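You operate a simulated robot arm through the tools that you are given. There is no shell and no other tool.

The job below is to be done with a simulated robot arm. You get a single attempt, and the scene is never put back.

## Task
Plug the kettle into socket two, boil it, then switch the socket off.
Fine: switch on only once the plug is home; wait till the kettle clicks off; leave the other sockets as they are.

It is judged by the outcome, as a careful person would: the job done as asked, and still so three seconds after it is handed in. It fails if anything else is knocked over, pushed out of place, dropped, spilled or broken.

## Robot
A 7-joint arm with a two-finger parallel gripper, fixed in place. Base frame: the origin is at the foot of the arm, x ahead of it, y to its left, z up; the work surface is at about z = 910. Lengths are in mm, angles in degrees, forces in N, time in s.
With the tool pointing down near the work surface it reaches from about 340 to 780 mm from the base axis. Its first joint turns from -166.0 to 166.0 degrees. Payload 3.91 kg.
The TCP is the grasp point between the finger pads, 30 mm short of the fingertips. In the tool frame z runs along the fingers and y along their closing line. Largest opening 110 mm; finger width 20, thickness 10; the body of the gripper, 48 by 112 mm, starts 55 mm behind the TCP.
Orientation is that of the tool frame in the base frame, as a unit quaternion [w, x, y, z]. With the fingers straight down and closing along the base's y, the tool's x points along the base's -x, its y along +y and its z along -z.

## Interface
- The arm moves only by the tool move_arm. Its argument "series" is text: rows parted by semicolons, each of 7 numbers parted by spaces: the shift along the tool's x, y, z in m, then the turn, a rotation vector about the tool's x, y, z in degrees, then the gripper command, from -1 (fully open) to 1 (shut), values between in proportion. In form: tx ty tz wx wy wz hand; .... A call has 1 to 20 rows; each row is the pose to reach, as a shift and turn from the pose commanded when the call began, along the tool's axes at that moment. A row lasts 0.2 s, in which the tool goes at most 50 mm and 8.6 degrees; a call with a longer step from one row to the next is refused whole, and so is a gripper value outside its range. Where a pose cannot be reached the arm comes as near as it can. A force on the tool above 50 N (or 10 N above the force at the start of the call, whichever is more), or a blocked arm, ends the call early, and 0.2 s more pass. Each finger travels about 153 mm/s and halts on what it meets, pressing with about 44 N; the grip force reading is that of the motor and also rises with nothing between the fingers. The clock runs only during rows and for 0.2 s after the last one: add rows that repeat a pose to give the fingers time. The reply holds the time, the measured pose of the TCP, the force on the tool along the base axes, the opening and the grip force, in the units named above and with some noise, with the torque about the TCP (base axes, N m) and any sound that the robot's microphone picked up.
- Cameras (640 x 400 px; columns grow to the right, rows downward): "scene" is fixed at [401.9, -649.2, 1602.8]; the picture's right is [0.97, 0.23, 0.00], its down [0.09, -0.39, -0.92] and it looks along [-0.21, 0.89, -0.40] (base axes); focal length 340 px, centre (320, 200). "wrist" rides on the gripper at [77, 7, -115] in the tool frame; the picture's right is [-0.09, 1.00, 0.00], its down [-0.80, -0.07, -0.59] and it looks along [-0.59, -0.05, 0.80] (tool axes); focal length 270 px, centre (320, 200). There is no depth. A picture from a camera that has moved, and an enlarged one, comes with that camera's place and axes in the base frame and with its lens.
- grab_frame(camera): a new picture of that camera. It takes no simulated time.
- lift_body(by): slides the trunk up (or, below 0, down) by that many mm; the arm rides with it, the base frame stays. It gives what a move gives, with no picture.
- close_up(camera, box): a new picture of the part [left, top, right, bottom] of that camera's present view, enlarged. It takes no simulated time.
- sign_off(): hands the job in; it is judged then, once.

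Places have to be worked out from the pictures, the camera data and where the tool is seen. Open the gripper and draw the arm clear of the work before you hand the job in, unless the task says otherwise.

The tools are called after "Call:" as name(argument=value, ...) on one line, values as JSON. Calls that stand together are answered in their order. move_arm: Moves the arm, as the interface text tells. Its arguments: {"type":"object","properties":{"series":{"type":"string"}},"required":["series"]} The other tools are called the same way: lift_body (by) slides the trunk up or down; grab_frame (camera) takes a picture; close_up (camera, box) takes an enlarged picture of a part of a camera's view; sign_off () hands the job in.

At the start:

```text
t: 0.0
eef_pos: [95.3, 324.4, 1409.7]
tcp_rot: [-0.001, 0.006, 1.0, 0.0]
force: [0.0, -0.2, -0.1]
ft_torque: [-0.03, 0.01, 0.0]
gripper_width: 110.1
finger_force: 0.0
trunk travel left (down, up): [-575.0, 35.0]
```

scene: 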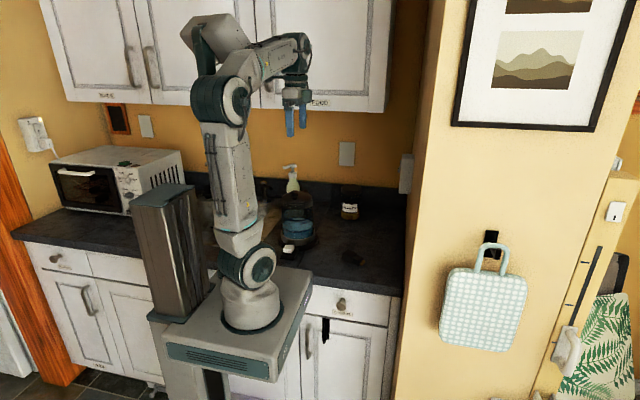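
wrist: 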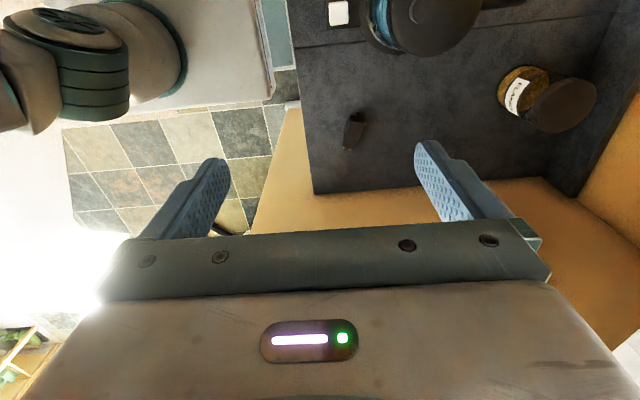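

The arm is in front of a counter with a kettle, a jar, a plug and the wall sockets. I'll take enlarged pictures before moving anything.

Call:
close_up(camera="scene", box=[230, 130, 430, 280])

Call:
close_up(camera="scene", box=[0, 80, 240, 230])

Call:
close_up(camera="wrist", box=[280, 0, 640, 210])

Call:
close_up(camera="scene", box=[540, 140, 640, 400])

```text
2.67 times, centred on (330, 205) of scene
camera zoom: at [401.9, -649.2, 1602.8], right [0.97, 0.23, 0.0], down [0.09, -0.39, -0.92], along [-0.21, 0.89, -0.4], focal length 907 px, centre (293, 187)
```

zoom: 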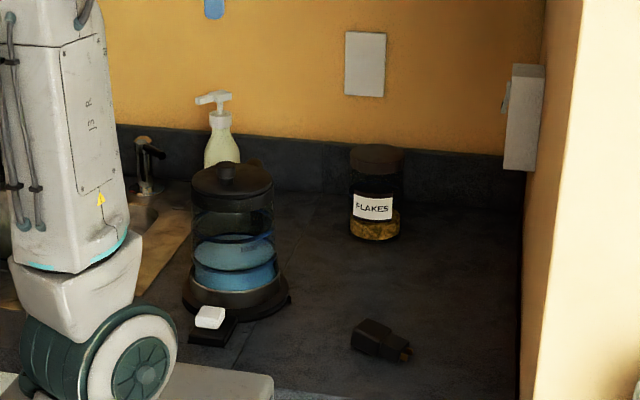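

```text
2.67 times, centred on (120, 155) of scene
camera zoom: at [401.9, -649.2, 1602.8], right [0.97, 0.23, 0.0], down [0.09, -0.39, -0.92], along [-0.21, 0.89, -0.4], focal length 907 px, centre (853, 320)
```

zoom: 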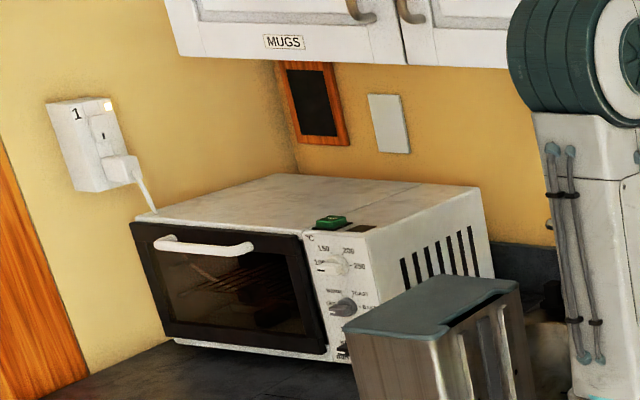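

```text
1.78 times, centred on (460, 105) of wrist
camera zoom: at [17.7, 333.4, 1523.8], right [0.1, 0.99, 0.0], down [0.8, -0.08, 0.59], along [0.59, -0.06, -0.81], focal length 480 px, centre (71, 369)
```

zoom: 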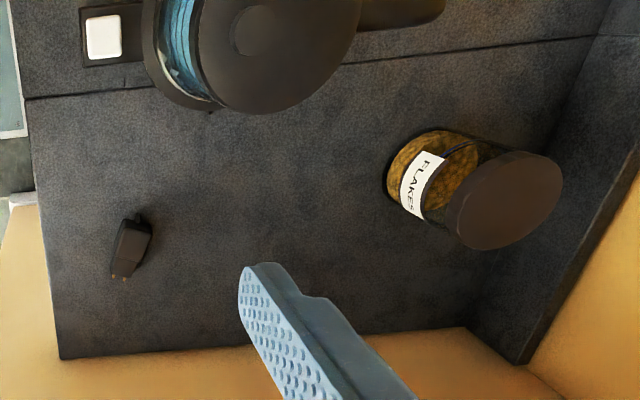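

```text
1.54 times, centred on (590, 270) of scene
camera zoom: at [401.9, -649.2, 1602.8], right [0.97, 0.23, 0.0], down [0.09, -0.39, -0.92], along [-0.21, 0.89, -0.4], focal length 523 px, centre (-95, 92)
```

zoom: 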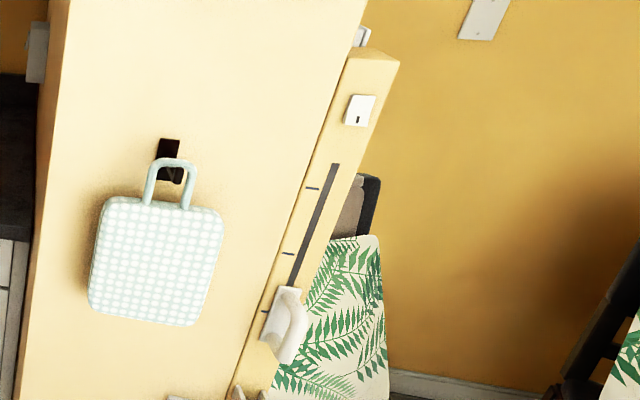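

The plug lies at roughly (275, 385, 925). The right-hand wall is at about x≈440, with a socket box on it facing -x near y≈550-600, z≈1200. I'll tilt the tool up in place so the wrist camera looks at that wall.

Call:
move_arm(series="0 0 0.01 0 -8 0 -1; 0 0 0.02 0 -16 0 -1; 0 0 0.03 0 -24 0 -1; 0 0 0.04 0 -32 0 -1; 0 0 0.05 0 -40 0 -1; 0 0 0.06 0 -48 0 -1; 0 0 0.06 0 -50 0 -1")

Call:
grab_frame(camera="wrist")

Call:
grab_frame(camera="scene")

```text
t: 0.9
eef_pos: [178.6, 307.6, 1380.4]
tcp_rot: [0.204, 0.119, 0.971, -0.018]
force: [0.6, 0.3, 0.0]
ft_torque: [-0.02, 0.02, 0.0]
gripper_width: 110.1
finger_force: 0.0
trunk travel left (down, up): [-575.0, 35.0]
stopped in row 4: the arm was blocked; the commanded pose is now the measured one
```

```text
taken
camera wrist: at [65.5, 341.4, 1452.3], right [0.32, 0.95, 0.05], down [0.46, -0.2, 0.86], along [0.83, -0.25, -0.5], focal length 270 px, centre (320, 200)
```

wrist: 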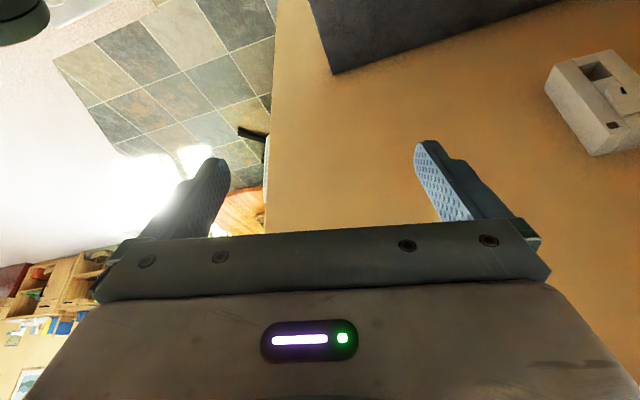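

```text
taken
```

scene: 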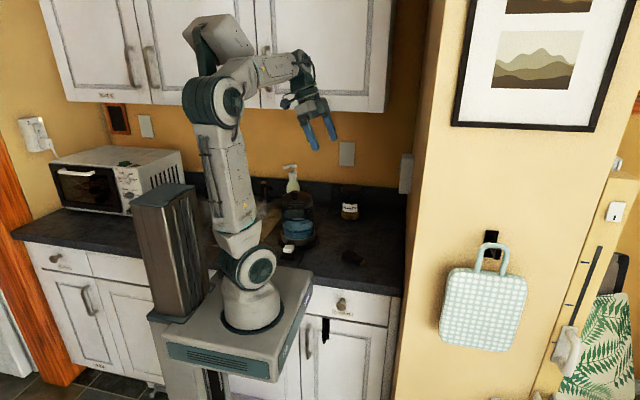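

The arm hit a joint limit because the pose is folded close to the base. The socket is visible on the right of the view, so I'll enlarge it.

Call:
close_up(camera="wrist", box=[520, 30, 640, 170])

```text
2.86 times, centred on (580, 100) of wrist
camera zoom: at [65.5, 341.4, 1452.3], right [0.32, 0.95, 0.05], down [0.46, -0.2, 0.86], along [0.83, -0.25, -0.5], focal length 772 px, centre (-423, 486)
```

zoom: 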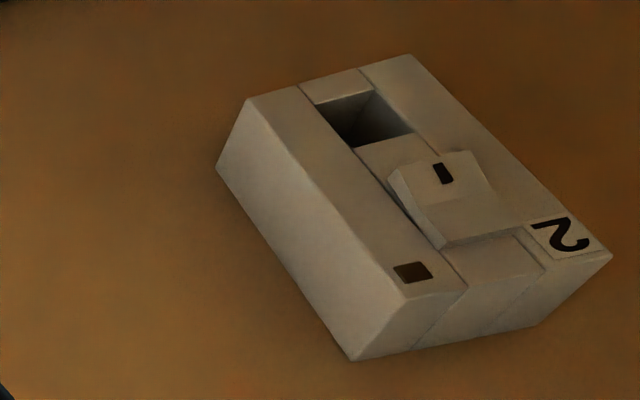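

Socket 2 measures about y 598-664, z 1115-1247, with its face at x≈399. The plug recess is at (y≈631, z≈1147) with the rocker above it. I'll go back to tool-down and lower over the plug to look at it.

Call:
move_arm(series="0.0144 0.0117 0.0296 -0.3 3.37 -1.97 -1; 0.0289 0.0234 0.0593 -0.6 6.74 -3.94 -1; 0.0433 0.0351 0.0889 -0.9 10.1 -5.9 -1; 0.0577 0.0469 0.1186 -1.2 13.5 -7.9 -1; 0.0721 0.0586 0.1482 -1.5 16.9 -9.86 -1; 0.0866 0.0703 0.1779 -1.8 20.2 -11.8 -1; 0.101 0.082 0.2075 -2.1 23.6 -13.8 -1")

Call:
grab_frame(camera="wrist")

Call:
grab_frame(camera="scene")

```text
t: 2.5
eef_pos: [178.2, 393.6, 1150.3]
tcp_rot: [0.006, -0.014, 1.0, 0.0]
force: [0.0, -0.4, 0.4]
ft_torque: [-0.02, 0.03, 0.0]
gripper_width: 110.1
finger_force: 0.0
trunk travel left (down, up): [-575.0, 35.0]
```

```text
taken
camera wrist: at [99.4, 400.5, 1263.2], right [0.06, 1.0, 0.0], down [0.8, -0.05, 0.6], along [0.6, -0.03, -0.8], focal length 270 px, centre (320, 200)
```

wrist: 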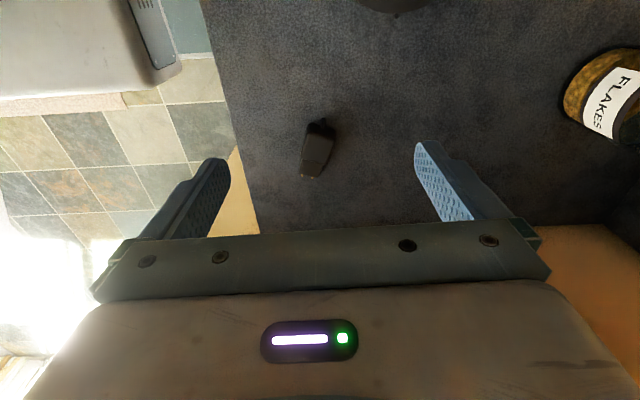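

```text
taken
```

scene: 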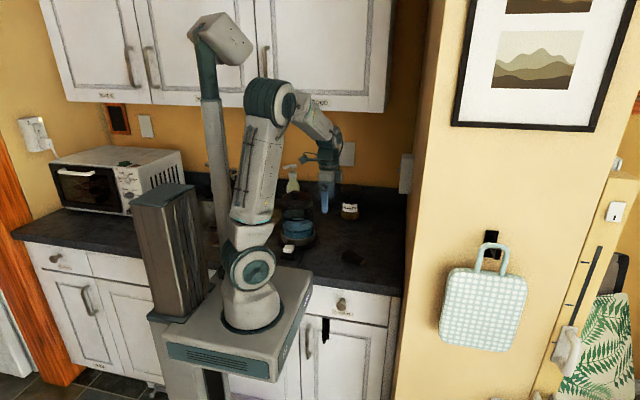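

The tool is now above the counter and the plug is in view. I'll enlarge the plug.

Call:
close_up(camera="wrist", box=[270, 100, 366, 190])

Call:
close_up(camera="scene", box=[325, 235, 389, 275])

Call:
close_up(camera="scene", box=[10, 105, 74, 165])

Call:
close_up(camera="scene", box=[270, 180, 334, 260])

Call:
close_up(camera="scene", box=[390, 145, 430, 205])

```text
4.44 times, centred on (318, 145) of wrist
camera zoom: at [99.4, 400.5, 1263.2], right [0.06, 1.0, 0.0], down [0.8, -0.05, 0.6], along [0.6, -0.03, -0.8], focal length 1201 px, centre (329, 444)
```

zoom: 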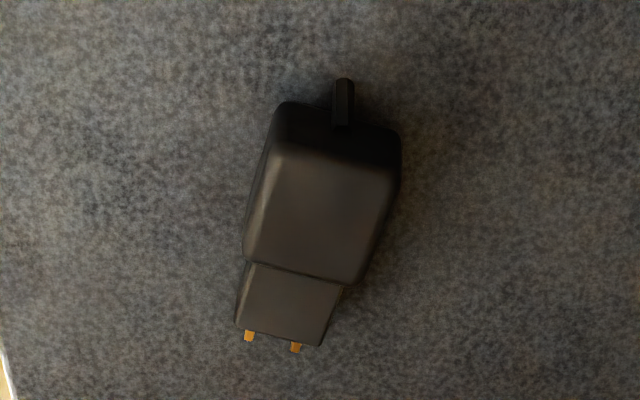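

```text
10.00 times, centred on (357, 255) of scene
camera zoom: at [401.9, -649.2, 1602.8], right [0.97, 0.23, 0.0], down [0.09, -0.39, -0.92], along [-0.21, 0.89, -0.4], focal length 3402 px, centre (-50, -350)
```

zoom: 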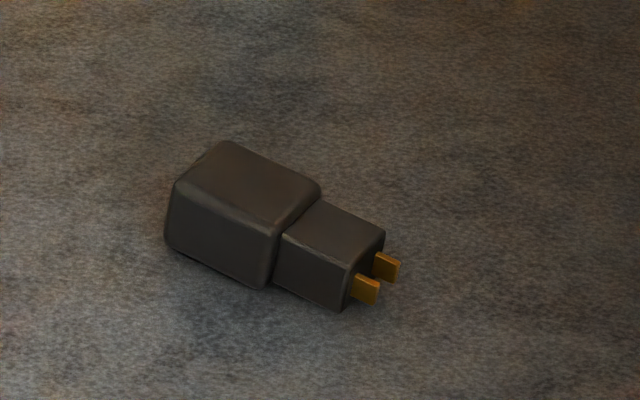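

```text
6.67 times, centred on (42, 135) of scene
camera zoom: at [401.9, -649.2, 1602.8], right [0.97, 0.23, 0.0], down [0.09, -0.39, -0.92], along [-0.21, 0.89, -0.4], focal length 2268 px, centre (2173, 633)
```

zoom: 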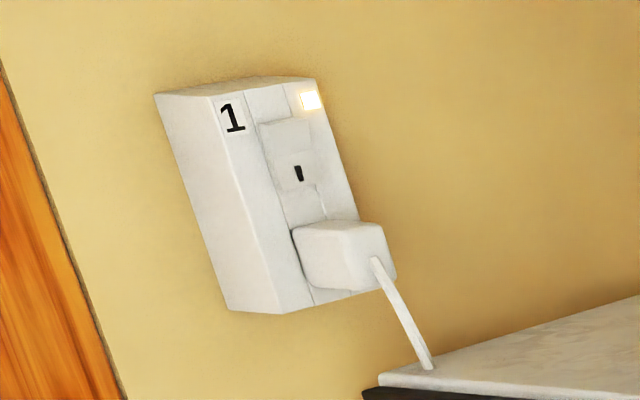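

```text
5.00 times, centred on (302, 220) of scene
camera zoom: at [401.9, -649.2, 1602.8], right [0.97, 0.23, 0.0], down [0.09, -0.39, -0.92], along [-0.21, 0.89, -0.4], focal length 1701 px, centre (410, 100)
```

zoom: 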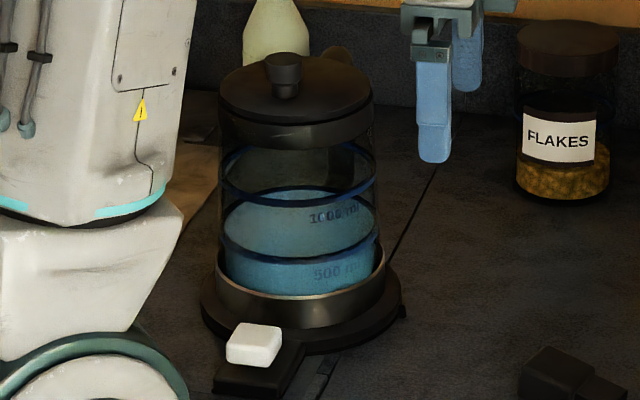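

```text
6.67 times, centred on (410, 175) of scene
camera zoom: at [401.9, -649.2, 1602.8], right [0.97, 0.23, 0.0], down [0.09, -0.39, -0.92], along [-0.21, 0.89, -0.4], focal length 2268 px, centre (-280, 367)
```

zoom: 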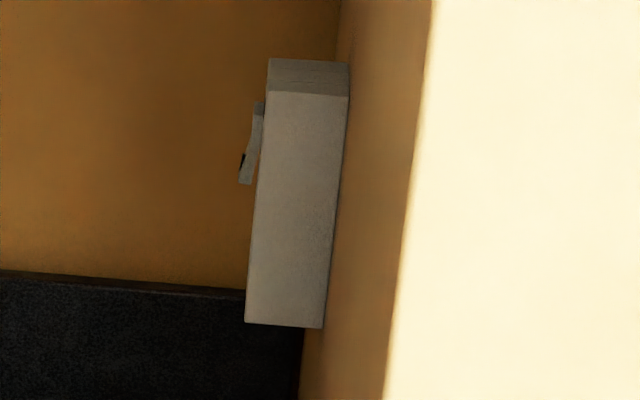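

The plug is a body about 37 mm wide, with a nose about 27 mm wide and two blades side by side. It points along yaw ≈ -19°, with the body centre near (253, 391). The recess is about 23 wide by 32 tall, so the plug must be rolled 90° before it goes in. I'll align above the plug and look again.

Call:
move_arm(series="-0.0146 -0.001 0.030 0 0.1 4.2 -1; -0.0292 -0.002 0.060 0 0.3 8.4 -1; -0.0438 -0.003 0.091 0 0.4 12.6 -1; -0.0584 -0.004 0.121 0 0.6 16.8 -1; -0.073 -0.005 0.151 0.1 0.7 21.1 -1; -0.073 -0.005 0.151 0.1 0.7 21.1 -1")

Call:
grab_frame(camera="wrist")

```text
t: 3.9
eef_pos: [252.7, 390.5, 1000.6]
tcp_rot: [0.0, 0.169, 0.986, 0.0]
force: [-0.6, -1.2, 0.4]
ft_torque: [0.0, 0.0, 0.0]
gripper_width: 110.3
finger_force: 0.0
trunk travel left (down, up): [-575.0, 35.0]
```

```text
taken
camera wrist: at [181.2, 424.0, 1114.8], right [0.41, 0.91, 0.0], down [0.73, -0.33, 0.59], along [0.54, -0.25, -0.8], focal length 270 px, centre (320, 200)
```

wrist: 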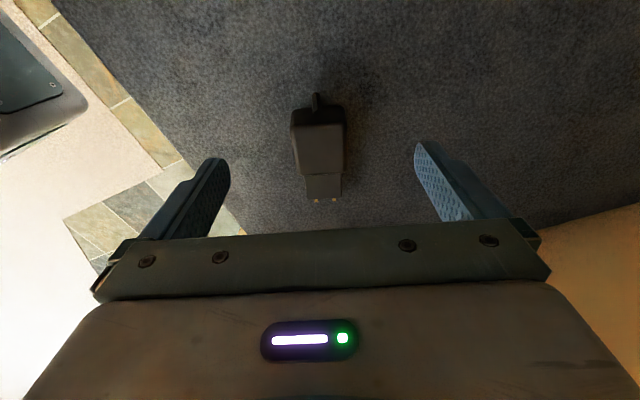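

The pose is accurate and the plug sits between the finger lines. I'll enlarge it to refine its yaw and centre.

Call:
close_up(camera="wrist", box=[264, 85, 376, 209])

Call:
close_up(camera="scene", box=[300, 215, 390, 275])

```text
3.23 times, centred on (320, 147) of wrist
camera zoom: at [181.2, 424.0, 1114.8], right [0.41, 0.91, 0.0], down [0.73, -0.33, 0.59], along [0.54, -0.25, -0.8], focal length 872 px, centre (320, 371)
```

zoom: 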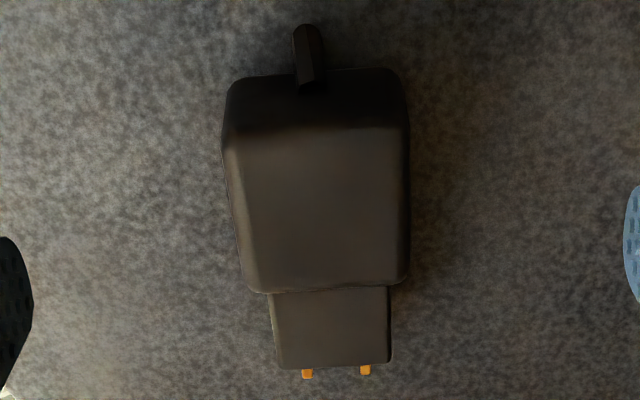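

```text
6.67 times, centred on (345, 245) of scene
camera zoom: at [401.9, -649.2, 1602.8], right [0.97, 0.23, 0.0], down [0.09, -0.39, -0.92], along [-0.21, 0.89, -0.4], focal length 2268 px, centre (153, -100)
```

zoom: 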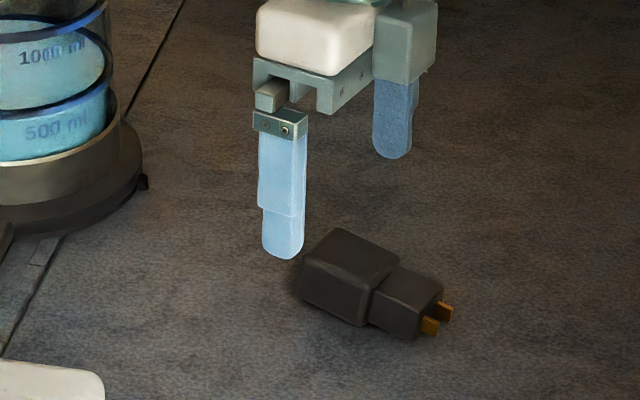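

The plug is aligned with the tool: axis y_tool≈0-1 mm, and the body runs from about 13 mm behind to 26 mm ahead of the TCP. I'll descend to z≈944, with the fingertips just off the counter, and close.

Call:
move_arm(series="0 0.0005 0.02 0 0 0 -1; 0 0.0005 0.04 0 0 0 -1; 0 0.0005 0.0565 0 0 0 -1; 0 0.0005 0.0565 0 0 0 -1")

Call:
close_up(camera="scene", box=[300, 215, 390, 275])

Call:
grab_frame(camera="wrist")

```text
t: 4.9
eef_pos: [253.8, 391.2, 943.8]
tcp_rot: [0.0, 0.169, 0.986, 0.001]
force: [-0.2, 0.5, -0.4]
ft_torque: [-0.01, -0.03, -0.03]
gripper_width: 110.1
finger_force: 0.1
trunk travel left (down, up): [-575.0, 35.0]
```

```text
6.67 times, centred on (345, 245) of scene
camera zoom: at [401.9, -649.2, 1602.8], right [0.97, 0.23, 0.0], down [0.09, -0.39, -0.92], along [-0.21, 0.89, -0.4], focal length 2268 px, centre (153, -100)
```

zoom: 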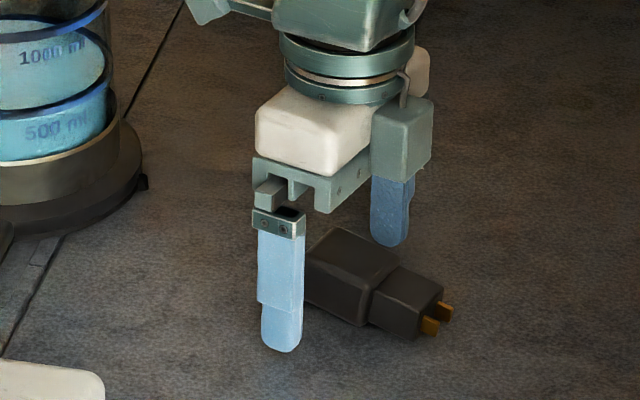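

```text
taken
camera wrist: at [181.7, 424.9, 1057.5], right [0.41, 0.91, 0.0], down [0.73, -0.33, 0.59], along [0.54, -0.25, -0.8], focal length 270 px, centre (320, 200)
```

wrist: 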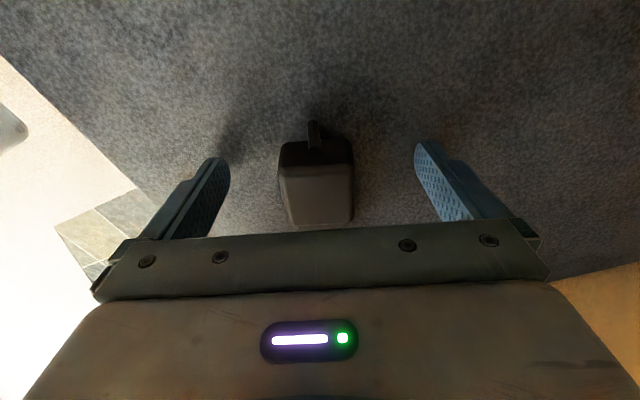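

The fingers straddle the back half of the plug body with no contact. I'll close on it.

Call:
move_arm(series="0 0 0 0 0 0 0; 0 0 0 0 0 0 0.5; 0 0 0 0 0 0 1; 0 0 0 0 0 0 1; 0 0 0 0 0 0 1")

Call:
grab_frame(camera="wrist")

```text
t: 6.1
eef_pos: [253.6, 391.2, 943.6]
tcp_rot: [-0.001, 0.169, 0.986, 0.0]
force: [0.6, 0.0, 0.1]
ft_torque: [0.03, 0.04, 0.0]
gripper_width: 39.4
finger_force: 44.3
trunk travel left (down, up): [-575.0, 35.0]
```

```text
taken
camera wrist: at [181.6, 424.9, 1057.6], right [0.41, 0.91, 0.0], down [0.73, -0.33, 0.59], along [0.54, -0.25, -0.8], focal length 270 px, centre (320, 200)
```

wrist: 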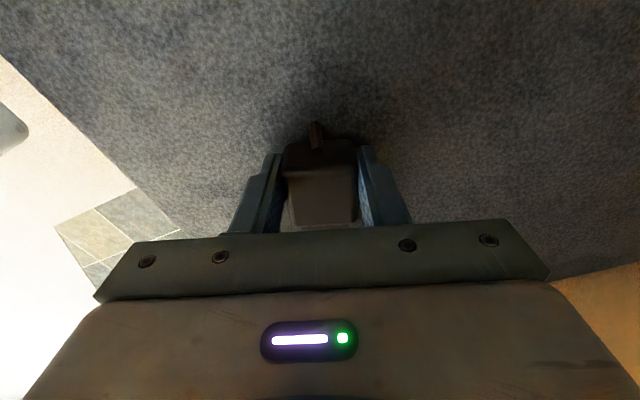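

It is gripped at 39.4 mm with 44 N. I'll lift straight up and check it comes along.

Call:
move_arm(series="0 0 -0.015 0 0 0 1; 0 0 -0.05 0 0 0 1; 0 0 -0.09 0 0 0 1; 0 0 -0.13 0 0 0 1; 0 0 -0.17 0 0 0 1; 0 0 -0.21 0 0 0 1; 0 0 -0.25 0 0 0 1")

Call:
grab_frame(camera="wrist")

Call:
grab_frame(camera="scene")

```text
t: 7.7
eef_pos: [253.4, 391.1, 1193.5]
tcp_rot: [-0.001, 0.169, 0.986, 0.0]
force: [0.4, 0.6, -0.7]
ft_torque: [-0.02, 0.04, 0.0]
gripper_width: 39.3
finger_force: 43.7
trunk travel left (down, up): [-575.0, 35.0]
```

```text
taken
camera wrist: at [181.5, 424.7, 1307.7], right [0.41, 0.91, 0.0], down [0.73, -0.33, 0.59], along [0.54, -0.25, -0.8], focal length 270 px, centre (320, 200)
```

wrist: 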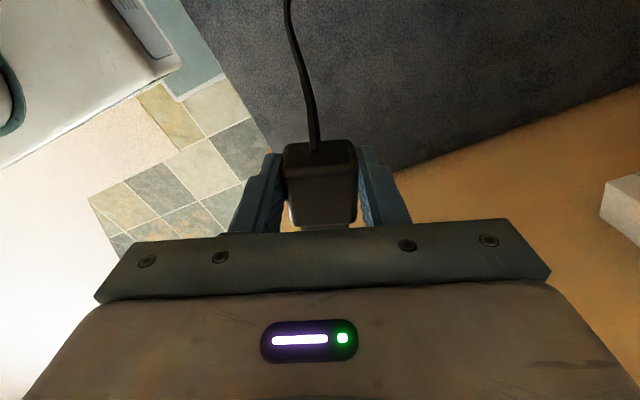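

```text
taken
```

scene: 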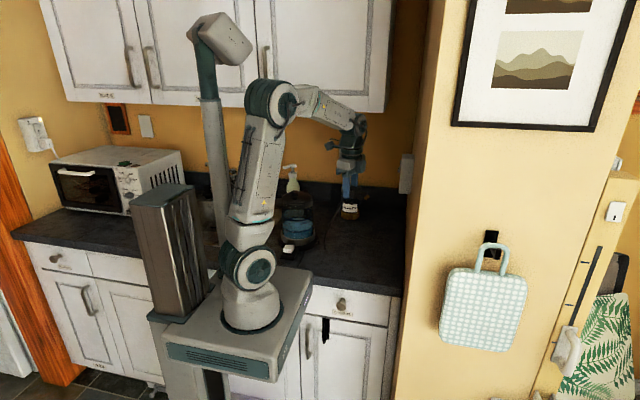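

The plug lifted cleanly and its cord runs back to the kettle. I'll now roll the tool so it points along +y with the blades towards +x, staging at about (290, 520, 1200), clear of the socket.

Call:
move_arm(series="0.0007 0.0112 -0.0006 -7.43 1.28 -1.28 1; 0.0013 0.0223 -0.0012 -14.85 2.55 -2.55 1; 0.002 0.0335 -0.0018 -22.28 3.83 -3.83 1; 0.0027 0.0447 -0.0023 -29.7 5.1 -5.1 1; 0.0034 0.0558 -0.0029 -37.1 6.38 -6.38 1; 0.004 0.067 -0.0035 -44.55 7.65 -7.65 1; 0.0047 0.0782 -0.0041 -51.98 8.93 -8.93 1; 0.0054 0.0893 -0.0047 -59.4 10.2 -10.2 1; 0.0061 0.1005 -0.0053 -66.8 11.48 -11.48 1; 0.0067 0.1117 -0.0058 -74.25 12.75 -12.75 1; 0.0074 0.1228 -0.0064 -81.68 14.03 -14.03 1; 0.0081 0.134 -0.007 -89.1 15.3 -15.3 1; 0.0081 0.134 -0.007 -89.1 15.3 -15.3 1")

Call:
grab_frame(camera="wrist")

Call:
grab_frame(camera="scene")

```text
t: 10.5
eef_pos: [290.0, 521.0, 1201.0]
tcp_rot: [-0.001, 0.001, 0.706, 0.709]
force: [-0.2, -0.2, -1.1]
ft_torque: [-0.01, 0.04, -0.02]
gripper_width: 39.3
finger_force: 44.2
trunk travel left (down, up): [-575.0, 35.0]
```

```text
taken
camera wrist: at [212.5, 407.3, 1206.7], right [0.09, 0.0, 1.0], down [0.8, -0.59, -0.07], along [0.59, 0.8, -0.05], focal length 270 px, centre (320, 200)
```

wrist: 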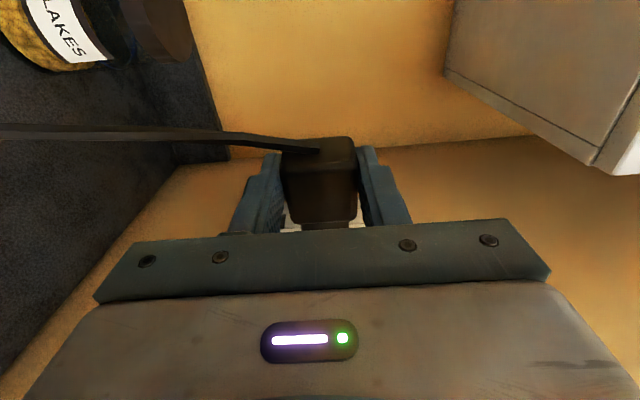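

```text
taken
```

scene: 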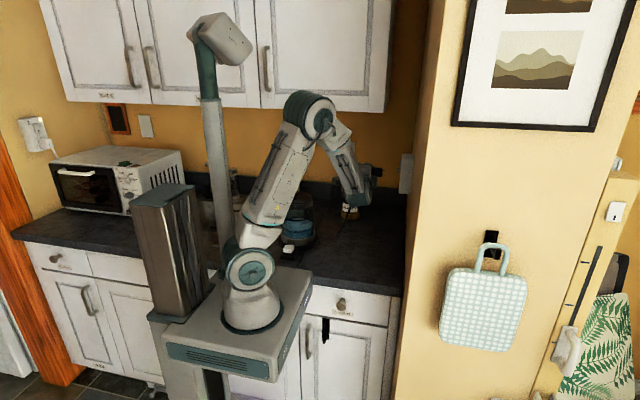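

The roll succeeded, but the socket is hidden behind the gripper. I'll yaw the tool 45° in free space so the camera faces socket 2 almost head-on, and measure it precisely.

Call:
move_arm(series="0 0.01 0 0 -7.5 0 1; 0 0.02 0 0 -15 0 1; 0 0.03 0 0 -22.5 0 1; 0 0.04 0 0 -30 0 1; 0 0.04 0 0 -37.5 0 1; 0 0.04 0 0 -45 0 1; 0 0.04 0 0 -45 0 1")

Call:
grab_frame(camera="wrist")

Call:
close_up(camera="wrist", box=[150, 20, 350, 150])

```text
t: 12.1
eef_pos: [290.9, 520.8, 1221.4]
tcp_rot: [0.092, 0.092, 0.7, 0.702]
force: [0.2, -0.9, -0.2]
ft_torque: [-0.02, 0.04, 0.0]
gripper_width: 39.4
finger_force: 43.8
out of reach, approached as far as the arm can: row 3, 4, 5, 6, 7
trunk travel left (down, up): [-575.0, 35.0]
```

```text
taken
camera wrist: at [185.3, 431.0, 1226.9], right [0.09, -0.02, 1.0], down [0.62, -0.78, -0.07], along [0.78, 0.62, -0.05], focal length 270 px, centre (320, 200)
```

wrist: 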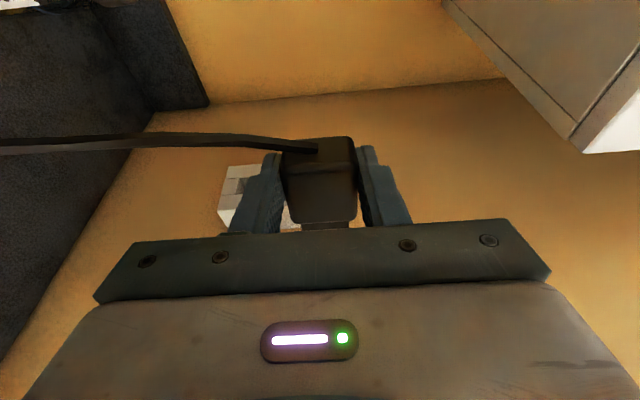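

```text
3.08 times, centred on (250, 85) of wrist
camera zoom: at [185.3, 431.0, 1226.9], right [0.09, -0.02, 1.0], down [0.62, -0.78, -0.07], along [0.78, 0.62, -0.05], focal length 832 px, centre (535, 554)
```

zoom: 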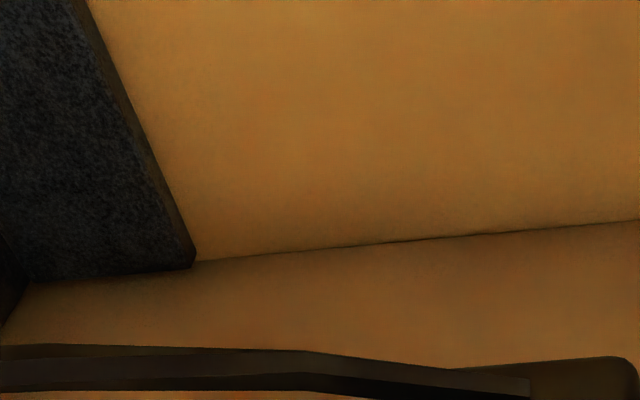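

Yaw is limited to about 15° here. I'll back away in -y and rise so the socket shows beside the fingers and clear of the cord.

Call:
move_arm(series="-0.007 0.015 -0.0265 0 0 0 1; -0.014 0.03 -0.053 0 0 0 1; -0.021 0.045 -0.08 0 0 0 1; -0.0286 0.06 -0.106 0 0 0 1; -0.0286 0.06 -0.106 0 0 0 1")

Call:
grab_frame(camera="wrist")

```text
t: 13.3
eef_pos: [291.0, 410.6, 1281.6]
tcp_rot: [0.091, 0.091, 0.7, 0.702]
force: [-0.3, -0.5, -0.7]
ft_torque: [-0.06, 0.06, 0.0]
gripper_width: 39.5
finger_force: 44.1
trunk travel left (down, up): [-575.0, 35.0]
```

```text
taken
camera wrist: at [186.4, 321.2, 1287.0], right [0.09, -0.02, 1.0], down [0.62, -0.78, -0.07], along [0.78, 0.62, -0.05], focal length 270 px, centre (320, 200)
```

wrist: 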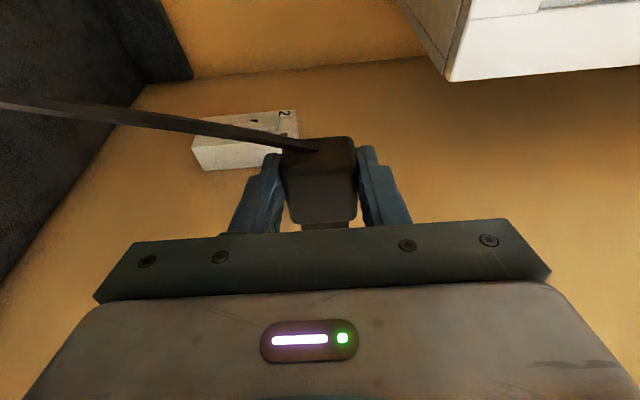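

Socket 2 is now in view, with the cord crossing it. I'll enlarge it.

Call:
close_up(camera="wrist", box=[180, 95, 310, 180])

```text
4.71 times, centred on (245, 138) of wrist
camera zoom: at [186.4, 321.2, 1287.0], right [0.09, -0.02, 1.0], down [0.62, -0.78, -0.07], along [0.78, 0.62, -0.05], focal length 1272 px, centre (673, 494)
```

zoom: 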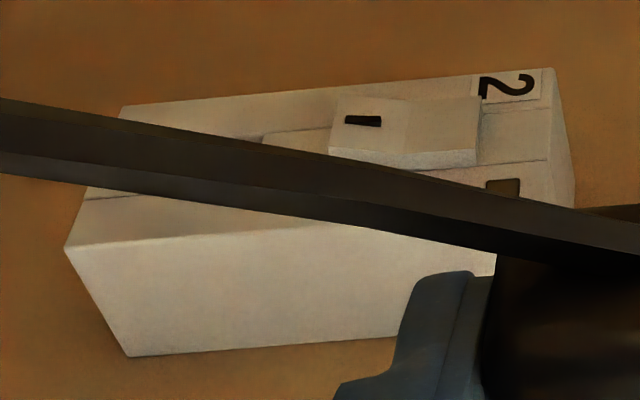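

The cord hides the recess from here. I'll rise another 60 mm and come forward 50 mm so the socket sits below the cord line and left of the fingers.

Call:
move_arm(series="0.0045 0.02 0.018 0 0 0 1; 0.009 0.04 0.036 0 0 0 1; 0.0143 0.06 0.053 0 0 0 1; 0.0143 0.06 0.053 0 0 0 1")

Call:
grab_frame(camera="wrist")

Call:
close_up(camera="wrist", box=[130, 110, 280, 210])

```text
t: 14.3
eef_pos: [290.9, 465.9, 1342.0]
tcp_rot: [0.091, 0.092, 0.701, 0.701]
force: [-0.1, -0.4, -1.5]
ft_torque: [-0.01, 0.05, 0.0]
gripper_width: 39.6
finger_force: 43.6
trunk travel left (down, up): [-575.0, 35.0]
```

```text
taken
camera wrist: at [186.0, 376.6, 1348.2], right [0.09, -0.02, 1.0], down [0.62, -0.78, -0.07], along [0.78, 0.62, -0.05], focal length 270 px, centre (320, 200)
```

wrist: 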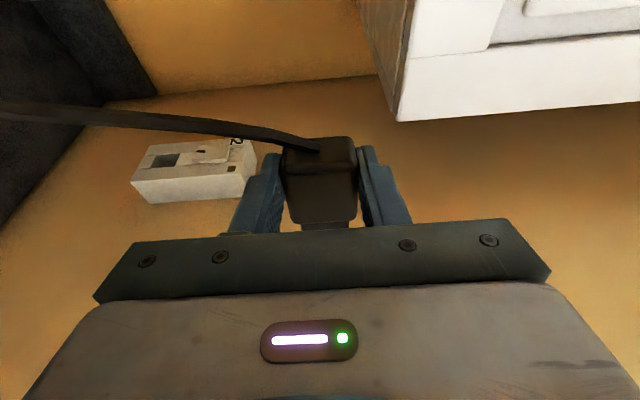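

```text
4.00 times, centred on (205, 160) of wrist
camera zoom: at [186.0, 376.6, 1348.2], right [0.09, -0.02, 1.0], down [0.62, -0.78, -0.07], along [0.78, 0.62, -0.05], focal length 1081 px, centre (780, 360)
```

zoom: 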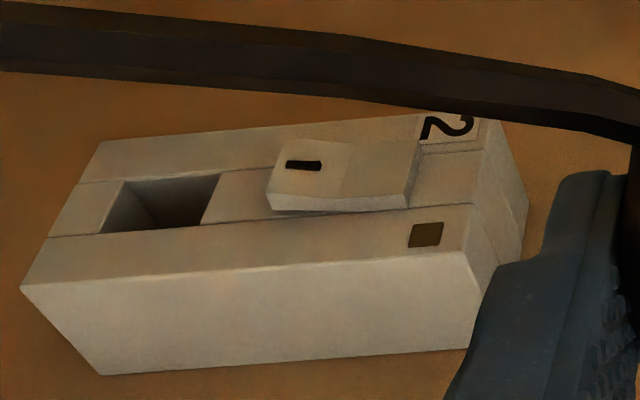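

I now have a clear view of the recess, but its depth still needs a better baseline. I'll drop about 330 mm in place (still 40+ mm above the counter) and look up at the same socket from below.

Call:
move_arm(series="0 -0.045 0 0 0 0 1; 0 -0.09 0 0 0 0 1; 0 -0.135 0 0 0 0 1; 0 -0.18 0 0 0 0 1; 0 -0.225 0 0 0 0 1; 0 -0.27 0 0 0 0 1; 0 -0.31 0 0 0 0 1; 0 -0.33 0 0 0 0 1; 0 -0.33 0 0 0 0 1")

Call:
grab_frame(camera="wrist")

Call:
grab_frame(camera="scene")

```text
t: 16.3
eef_pos: [290.3, 467.0, 1010.3]
tcp_rot: [0.092, 0.091, 0.701, 0.701]
force: [-0.9, -0.1, -0.4]
ft_torque: [-0.03, 0.06, 0.03]
gripper_width: 39.3
finger_force: 44.1
trunk travel left (down, up): [-575.0, 35.0]
```

```text
taken
camera wrist: at [185.2, 376.4, 1016.3], right [0.09, -0.02, 1.0], down [0.62, -0.78, -0.07], along [0.78, 0.62, -0.05], focal length 270 px, centre (320, 200)
```

wrist: 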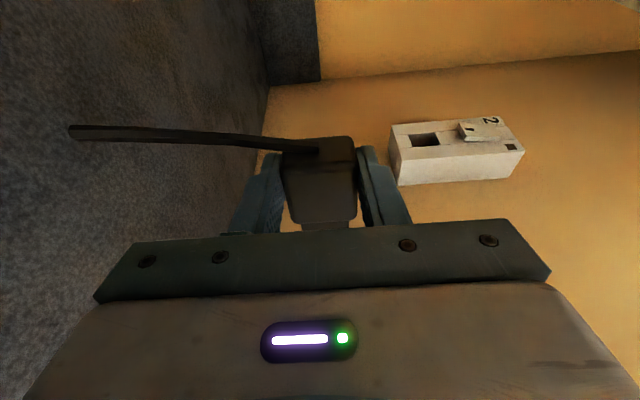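

```text
taken
```

scene: 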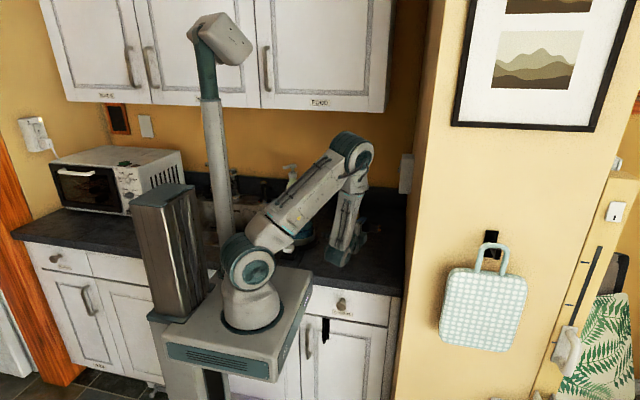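

The view is clear from below. I'll enlarge the socket, and check the kettle next to the arm.

Call:
close_up(camera="wrist", box=[380, 105, 530, 195])

Call:
close_up(camera="scene", box=[260, 140, 420, 270])

```text
4.27 times, centred on (455, 150) of wrist
camera zoom: at [185.2, 376.4, 1016.3], right [0.09, -0.02, 1.0], down [0.62, -0.78, -0.07], along [0.78, 0.62, -0.05], focal length 1153 px, centre (-256, 413)
```

zoom: 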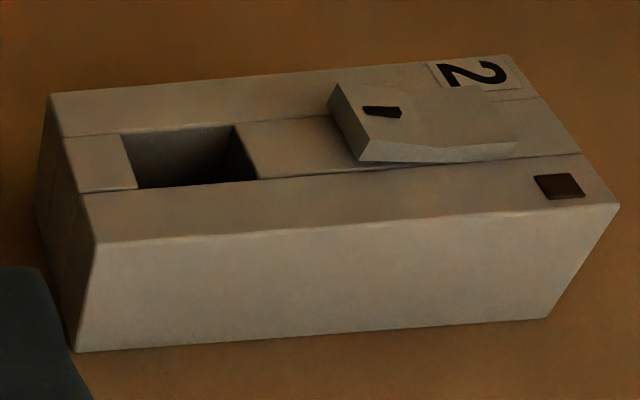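

```text
3.08 times, centred on (340, 205) of scene
camera zoom: at [401.9, -649.2, 1602.8], right [0.97, 0.23, 0.0], down [0.09, -0.39, -0.92], along [-0.21, 0.89, -0.4], focal length 1047 px, centre (258, 185)
```

zoom: 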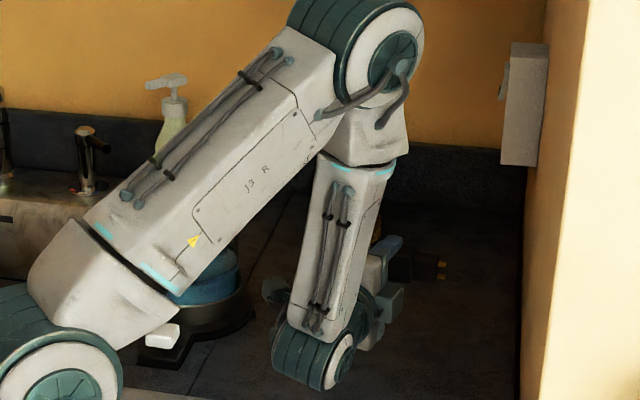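

From the two views the socket's face is at x≈411.4, with the recess centred at y≈641.6, z≈1133 and about 24 x 33 mm. I'll enlarge the held plug to pin its centre in the tool frame.

Call:
close_up(camera="wrist", box=[255, 120, 385, 235])

Call:
close_up(camera="scene", box=[340, 190, 390, 240])

```text
3.48 times, centred on (320, 178) of wrist
camera zoom: at [185.2, 376.4, 1016.3], right [0.09, -0.02, 1.0], down [0.62, -0.78, -0.07], along [0.78, 0.62, -0.05], focal length 940 px, centre (320, 278)
```

zoom: 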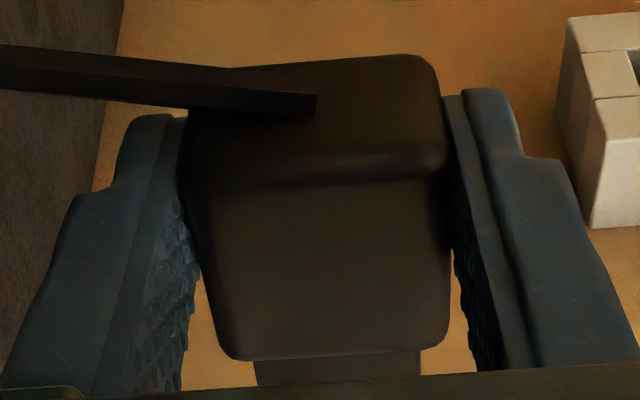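

```text
8.00 times, centred on (365, 215) of scene
camera zoom: at [401.9, -649.2, 1602.8], right [0.97, 0.23, 0.0], down [0.09, -0.39, -0.92], along [-0.21, 0.89, -0.4], focal length 2722 px, centre (-40, 80)
```

zoom: 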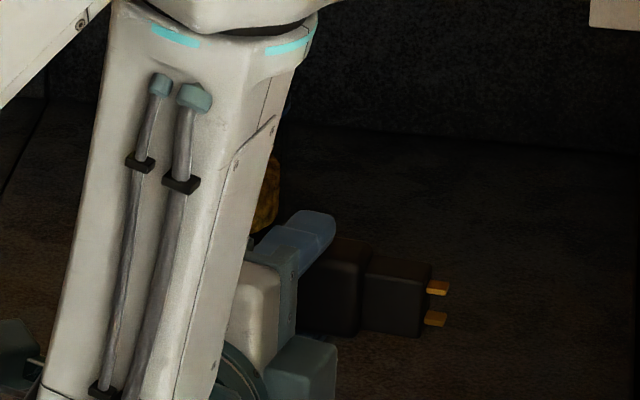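

The held plug is square in the fingers, with its nose centre about 20 mm beyond the TCP along the tool. I'll stage in front of the recess at yaw 0, with the plug axis at (y 641.6, z 1133) and the blades about 33 mm short of the face.

Call:
move_arm(series="0.0034 0.0205 0.0257 0 2.47 0 1; 0.0068 0.0409 0.0514 0 4.95 0 1; 0.0103 0.0614 0.0772 0 7.42 0 1; 0.0137 0.0819 0.1029 0 9.89 0 1; 0.0171 0.1023 0.1286 0 12.37 0 1; 0.0205 0.1228 0.1543 0 14.84 0 1; 0.0205 0.1228 0.1543 0 14.84 0 1; 0.0205 0.1228 0.1543 0 14.84 0 1")

Call:
grab_frame(camera="wrist")

Call:
close_up(camera="scene", box=[360, 145, 424, 209])

```text
t: 18.1
eef_pos: [311.9, 619.8, 1133.7]
tcp_rot: [0.001, 0.001, 0.706, 0.708]
force: [0.4, -0.8, -0.9]
ft_torque: [0.01, -0.01, 0.0]
gripper_width: 39.7
finger_force: 44.3
trunk travel left (down, up): [-575.0, 35.0]
```

```text
taken
camera wrist: at [232.8, 507.0, 1139.1], right [0.09, 0.0, 1.0], down [0.8, -0.6, -0.07], along [0.59, 0.8, -0.05], focal length 270 px, centre (320, 200)
```

wrist: 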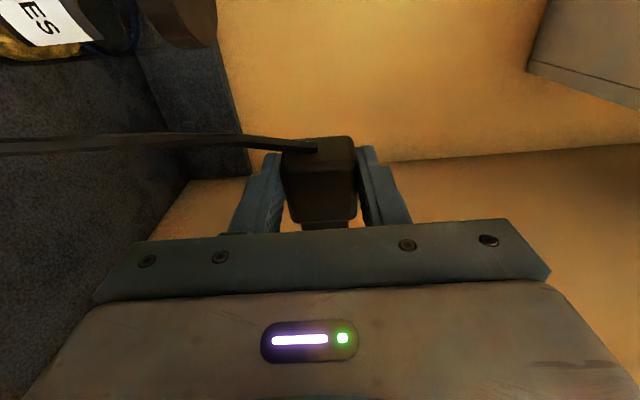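

```text
6.25 times, centred on (392, 177) of scene
camera zoom: at [401.9, -649.2, 1602.8], right [0.97, 0.23, 0.0], down [0.09, -0.39, -0.92], along [-0.21, 0.89, -0.4], focal length 2126 px, centre (-130, 344)
```

zoom: 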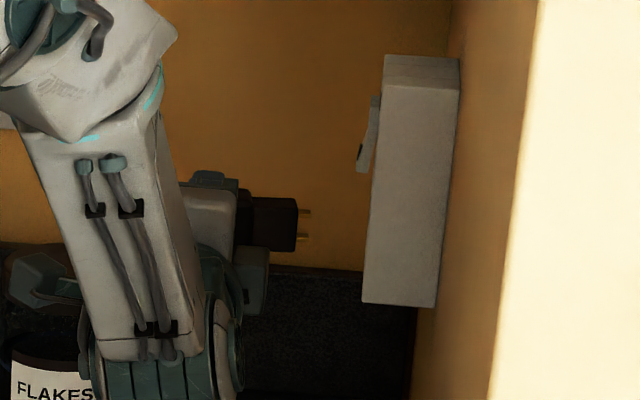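

In the scene picture the blades are level with the recess (about 1 mm above centre) and the pose is on target. I'll advance 40 mm in +x so that only the blades enter the recess, then check forces.

Call:
move_arm(series="-0.012 0 0 0 0 0 1; -0.024 0 0 0 0 0 1; -0.034 0 0 0 0 0 1; -0.04 0 0 0 0 0 1; -0.04 0 0 0 0 0 1")

Call:
grab_frame(camera="wrist")

Call:
close_up(camera="scene", box=[360, 145, 424, 209])

```text
t: 19.3
eef_pos: [350.9, 621.1, 1134.1]
tcp_rot: [0.0, 0.001, 0.706, 0.708]
force: [0.0, -0.5, -1.5]
ft_torque: [-0.01, 0.03, -0.01]
gripper_width: 39.4
finger_force: 44.3
trunk travel left (down, up): [-575.0, 35.0]
```

```text
taken
camera wrist: at [272.7, 507.2, 1139.7], right [0.09, 0.0, 1.0], down [0.8, -0.6, -0.07], along [0.59, 0.8, -0.05], focal length 270 px, centre (320, 200)
```

wrist: 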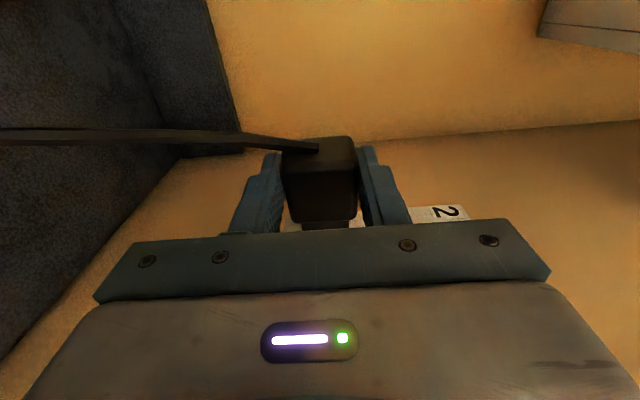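

```text
6.25 times, centred on (392, 177) of scene
camera zoom: at [401.9, -649.2, 1602.8], right [0.97, 0.23, 0.0], down [0.09, -0.39, -0.92], along [-0.21, 0.89, -0.4], focal length 2126 px, centre (-130, 344)
```

zoom: 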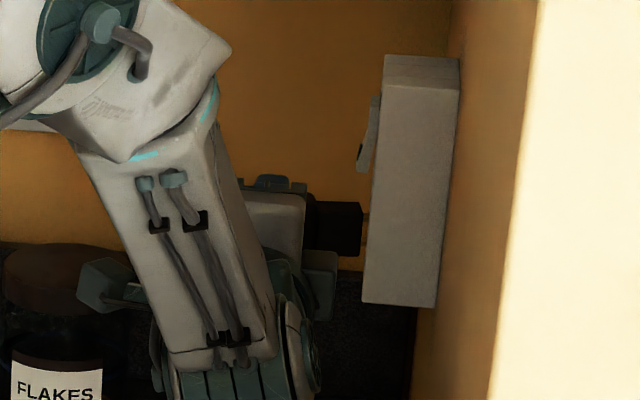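

The blades have passed the face plane with no contact force. I'll take a closer look at the gap between nose and socket.

Call:
close_up(camera="wrist", box=[260, 190, 480, 240])

Call:
close_up(camera="scene", box=[385, 160, 411, 186])

```text
2.91 times, centred on (370, 215) of wrist
camera zoom: at [272.7, 507.2, 1139.7], right [0.09, 0.0, 1.0], down [0.8, -0.6, -0.07], along [0.59, 0.8, -0.05], focal length 786 px, centre (174, 156)
```

zoom: 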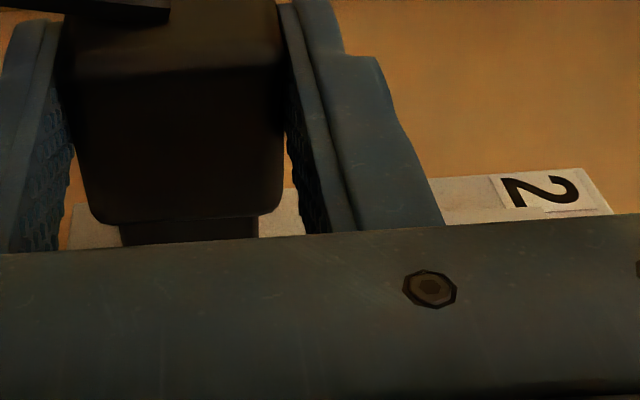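

```text
15.38 times, centred on (398, 173) of scene
camera zoom: at [401.9, -649.2, 1602.8], right [0.97, 0.23, 0.0], down [0.09, -0.39, -0.92], along [-0.21, 0.89, -0.4], focal length 5234 px, centre (-880, 615)
```

zoom: 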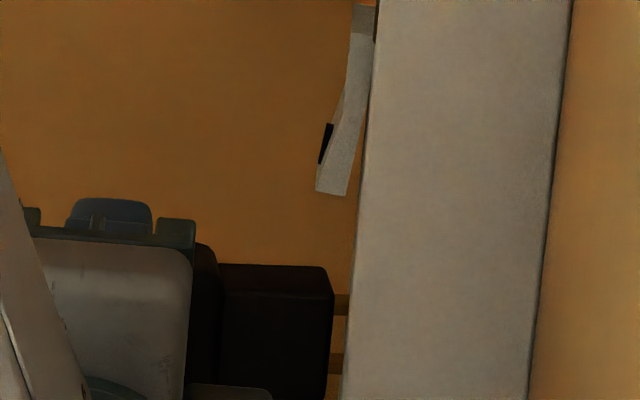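

The predicted and observed socket corners agree within about 1 mm, so the alignment is good. I'll advance another 14 mm slowly so the nose starts into the recess.

Call:
move_arm(series="-0.003 0 0 0 0 0 1; -0.006 0 0 0 0 0 1; -0.008 0 0 0 0 0 1; -0.010 0 0 0 0 0 1; -0.012 0 0 0 0 0 1; -0.014 0 0 0 0 0 1")

Call:
close_up(camera="scene", box=[380, 155, 420, 195])

```text
t: 20.7
eef_pos: [358.1, 620.9, 1134.8]
tcp_rot: [-0.002, -0.003, 0.707, 0.707]
force: [-28.0, -7.6, -8.1]
ft_torque: [-0.21, 0.32, 0.5]
gripper_width: 39.4
finger_force: 43.8
trunk travel left (down, up): [-575.0, 35.0]
```

```text
10.00 times, centred on (400, 175) of scene
camera zoom: at [401.9, -649.2, 1602.8], right [0.97, 0.23, 0.0], down [0.09, -0.39, -0.92], along [-0.21, 0.89, -0.4], focal length 3402 px, centre (-480, 450)
```

zoom: 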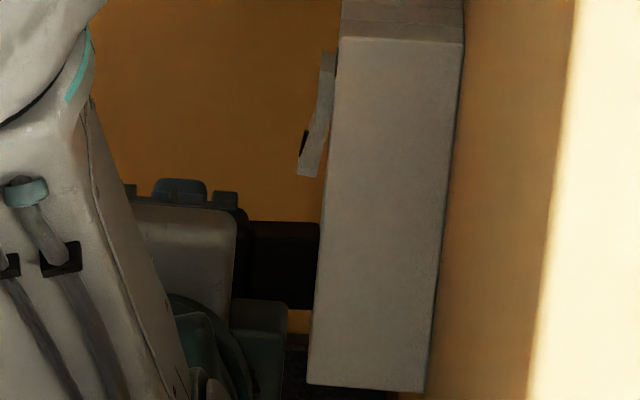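

The nose edge has touched: Fx is -28 N, and the torque puts the contact about 32 mm beyond the TCP in y, i.e. the far-y edge of the nose. I'll back off 10 mm, shift 2 mm in -y, and try again gently.

Call:
move_arm(series="0.005 0 0 0 0 0 1; 0.010 0 -0.001 0 0 0 1; 0.010 0 -0.0022 0 0 0 1; 0.007 0 -0.0022 0 0 0 1; 0.004 0 -0.0022 0 0 0 1; 0.002 0 -0.0022 0 0 0 1; 0.000 0 -0.0022 0 0 0 1; 0.000 0 -0.0022 0 0 0 1")

```text
t: 22.5
eef_pos: [364.8, 616.6, 1134.6]
tcp_rot: [0.0, 0.001, 0.707, 0.708]
force: [0.5, -2.3, -1.0]
ft_torque: [-0.02, 0.01, -0.06]
gripper_width: 39.5
finger_force: 44.1
trunk travel left (down, up): [-575.0, 35.0]
```

There's no resistance now at x≈365. I'll look before pushing further.

Call:
close_up(camera="scene", box=[380, 155, 420, 195])

Call:
close_up(camera="wrist", box=[230, 120, 480, 245])

```text
10.00 times, centred on (400, 175) of scene
camera zoom: at [401.9, -649.2, 1602.8], right [0.97, 0.23, 0.0], down [0.09, -0.39, -0.92], along [-0.21, 0.89, -0.4], focal length 3402 px, centre (-480, 450)
```

zoom: 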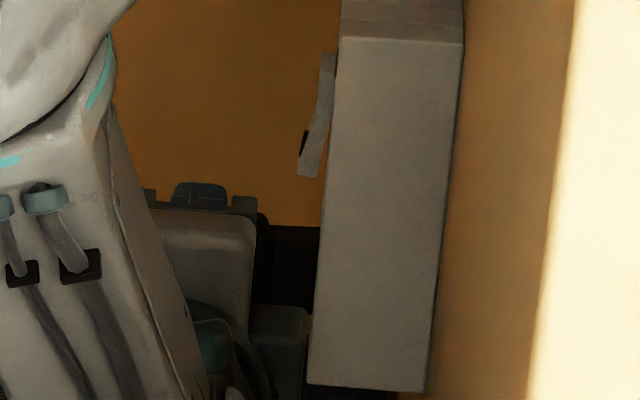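

```text
2.56 times, centred on (355, 182) of wrist
camera zoom: at [286.6, 504.5, 1140.1], right [0.09, 0.0, 1.0], down [0.8, -0.6, -0.07], along [0.59, 0.8, -0.05], focal length 692 px, centre (230, 245)
```

zoom: 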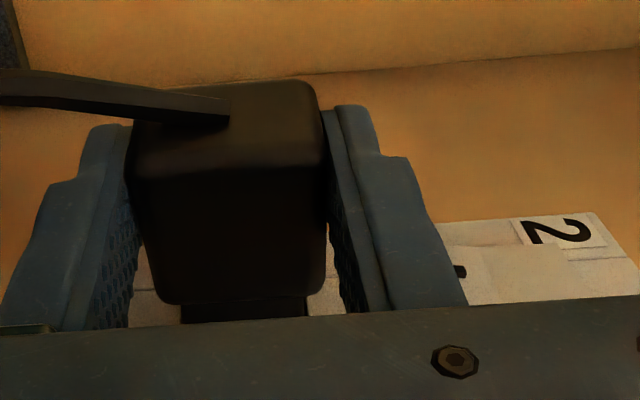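

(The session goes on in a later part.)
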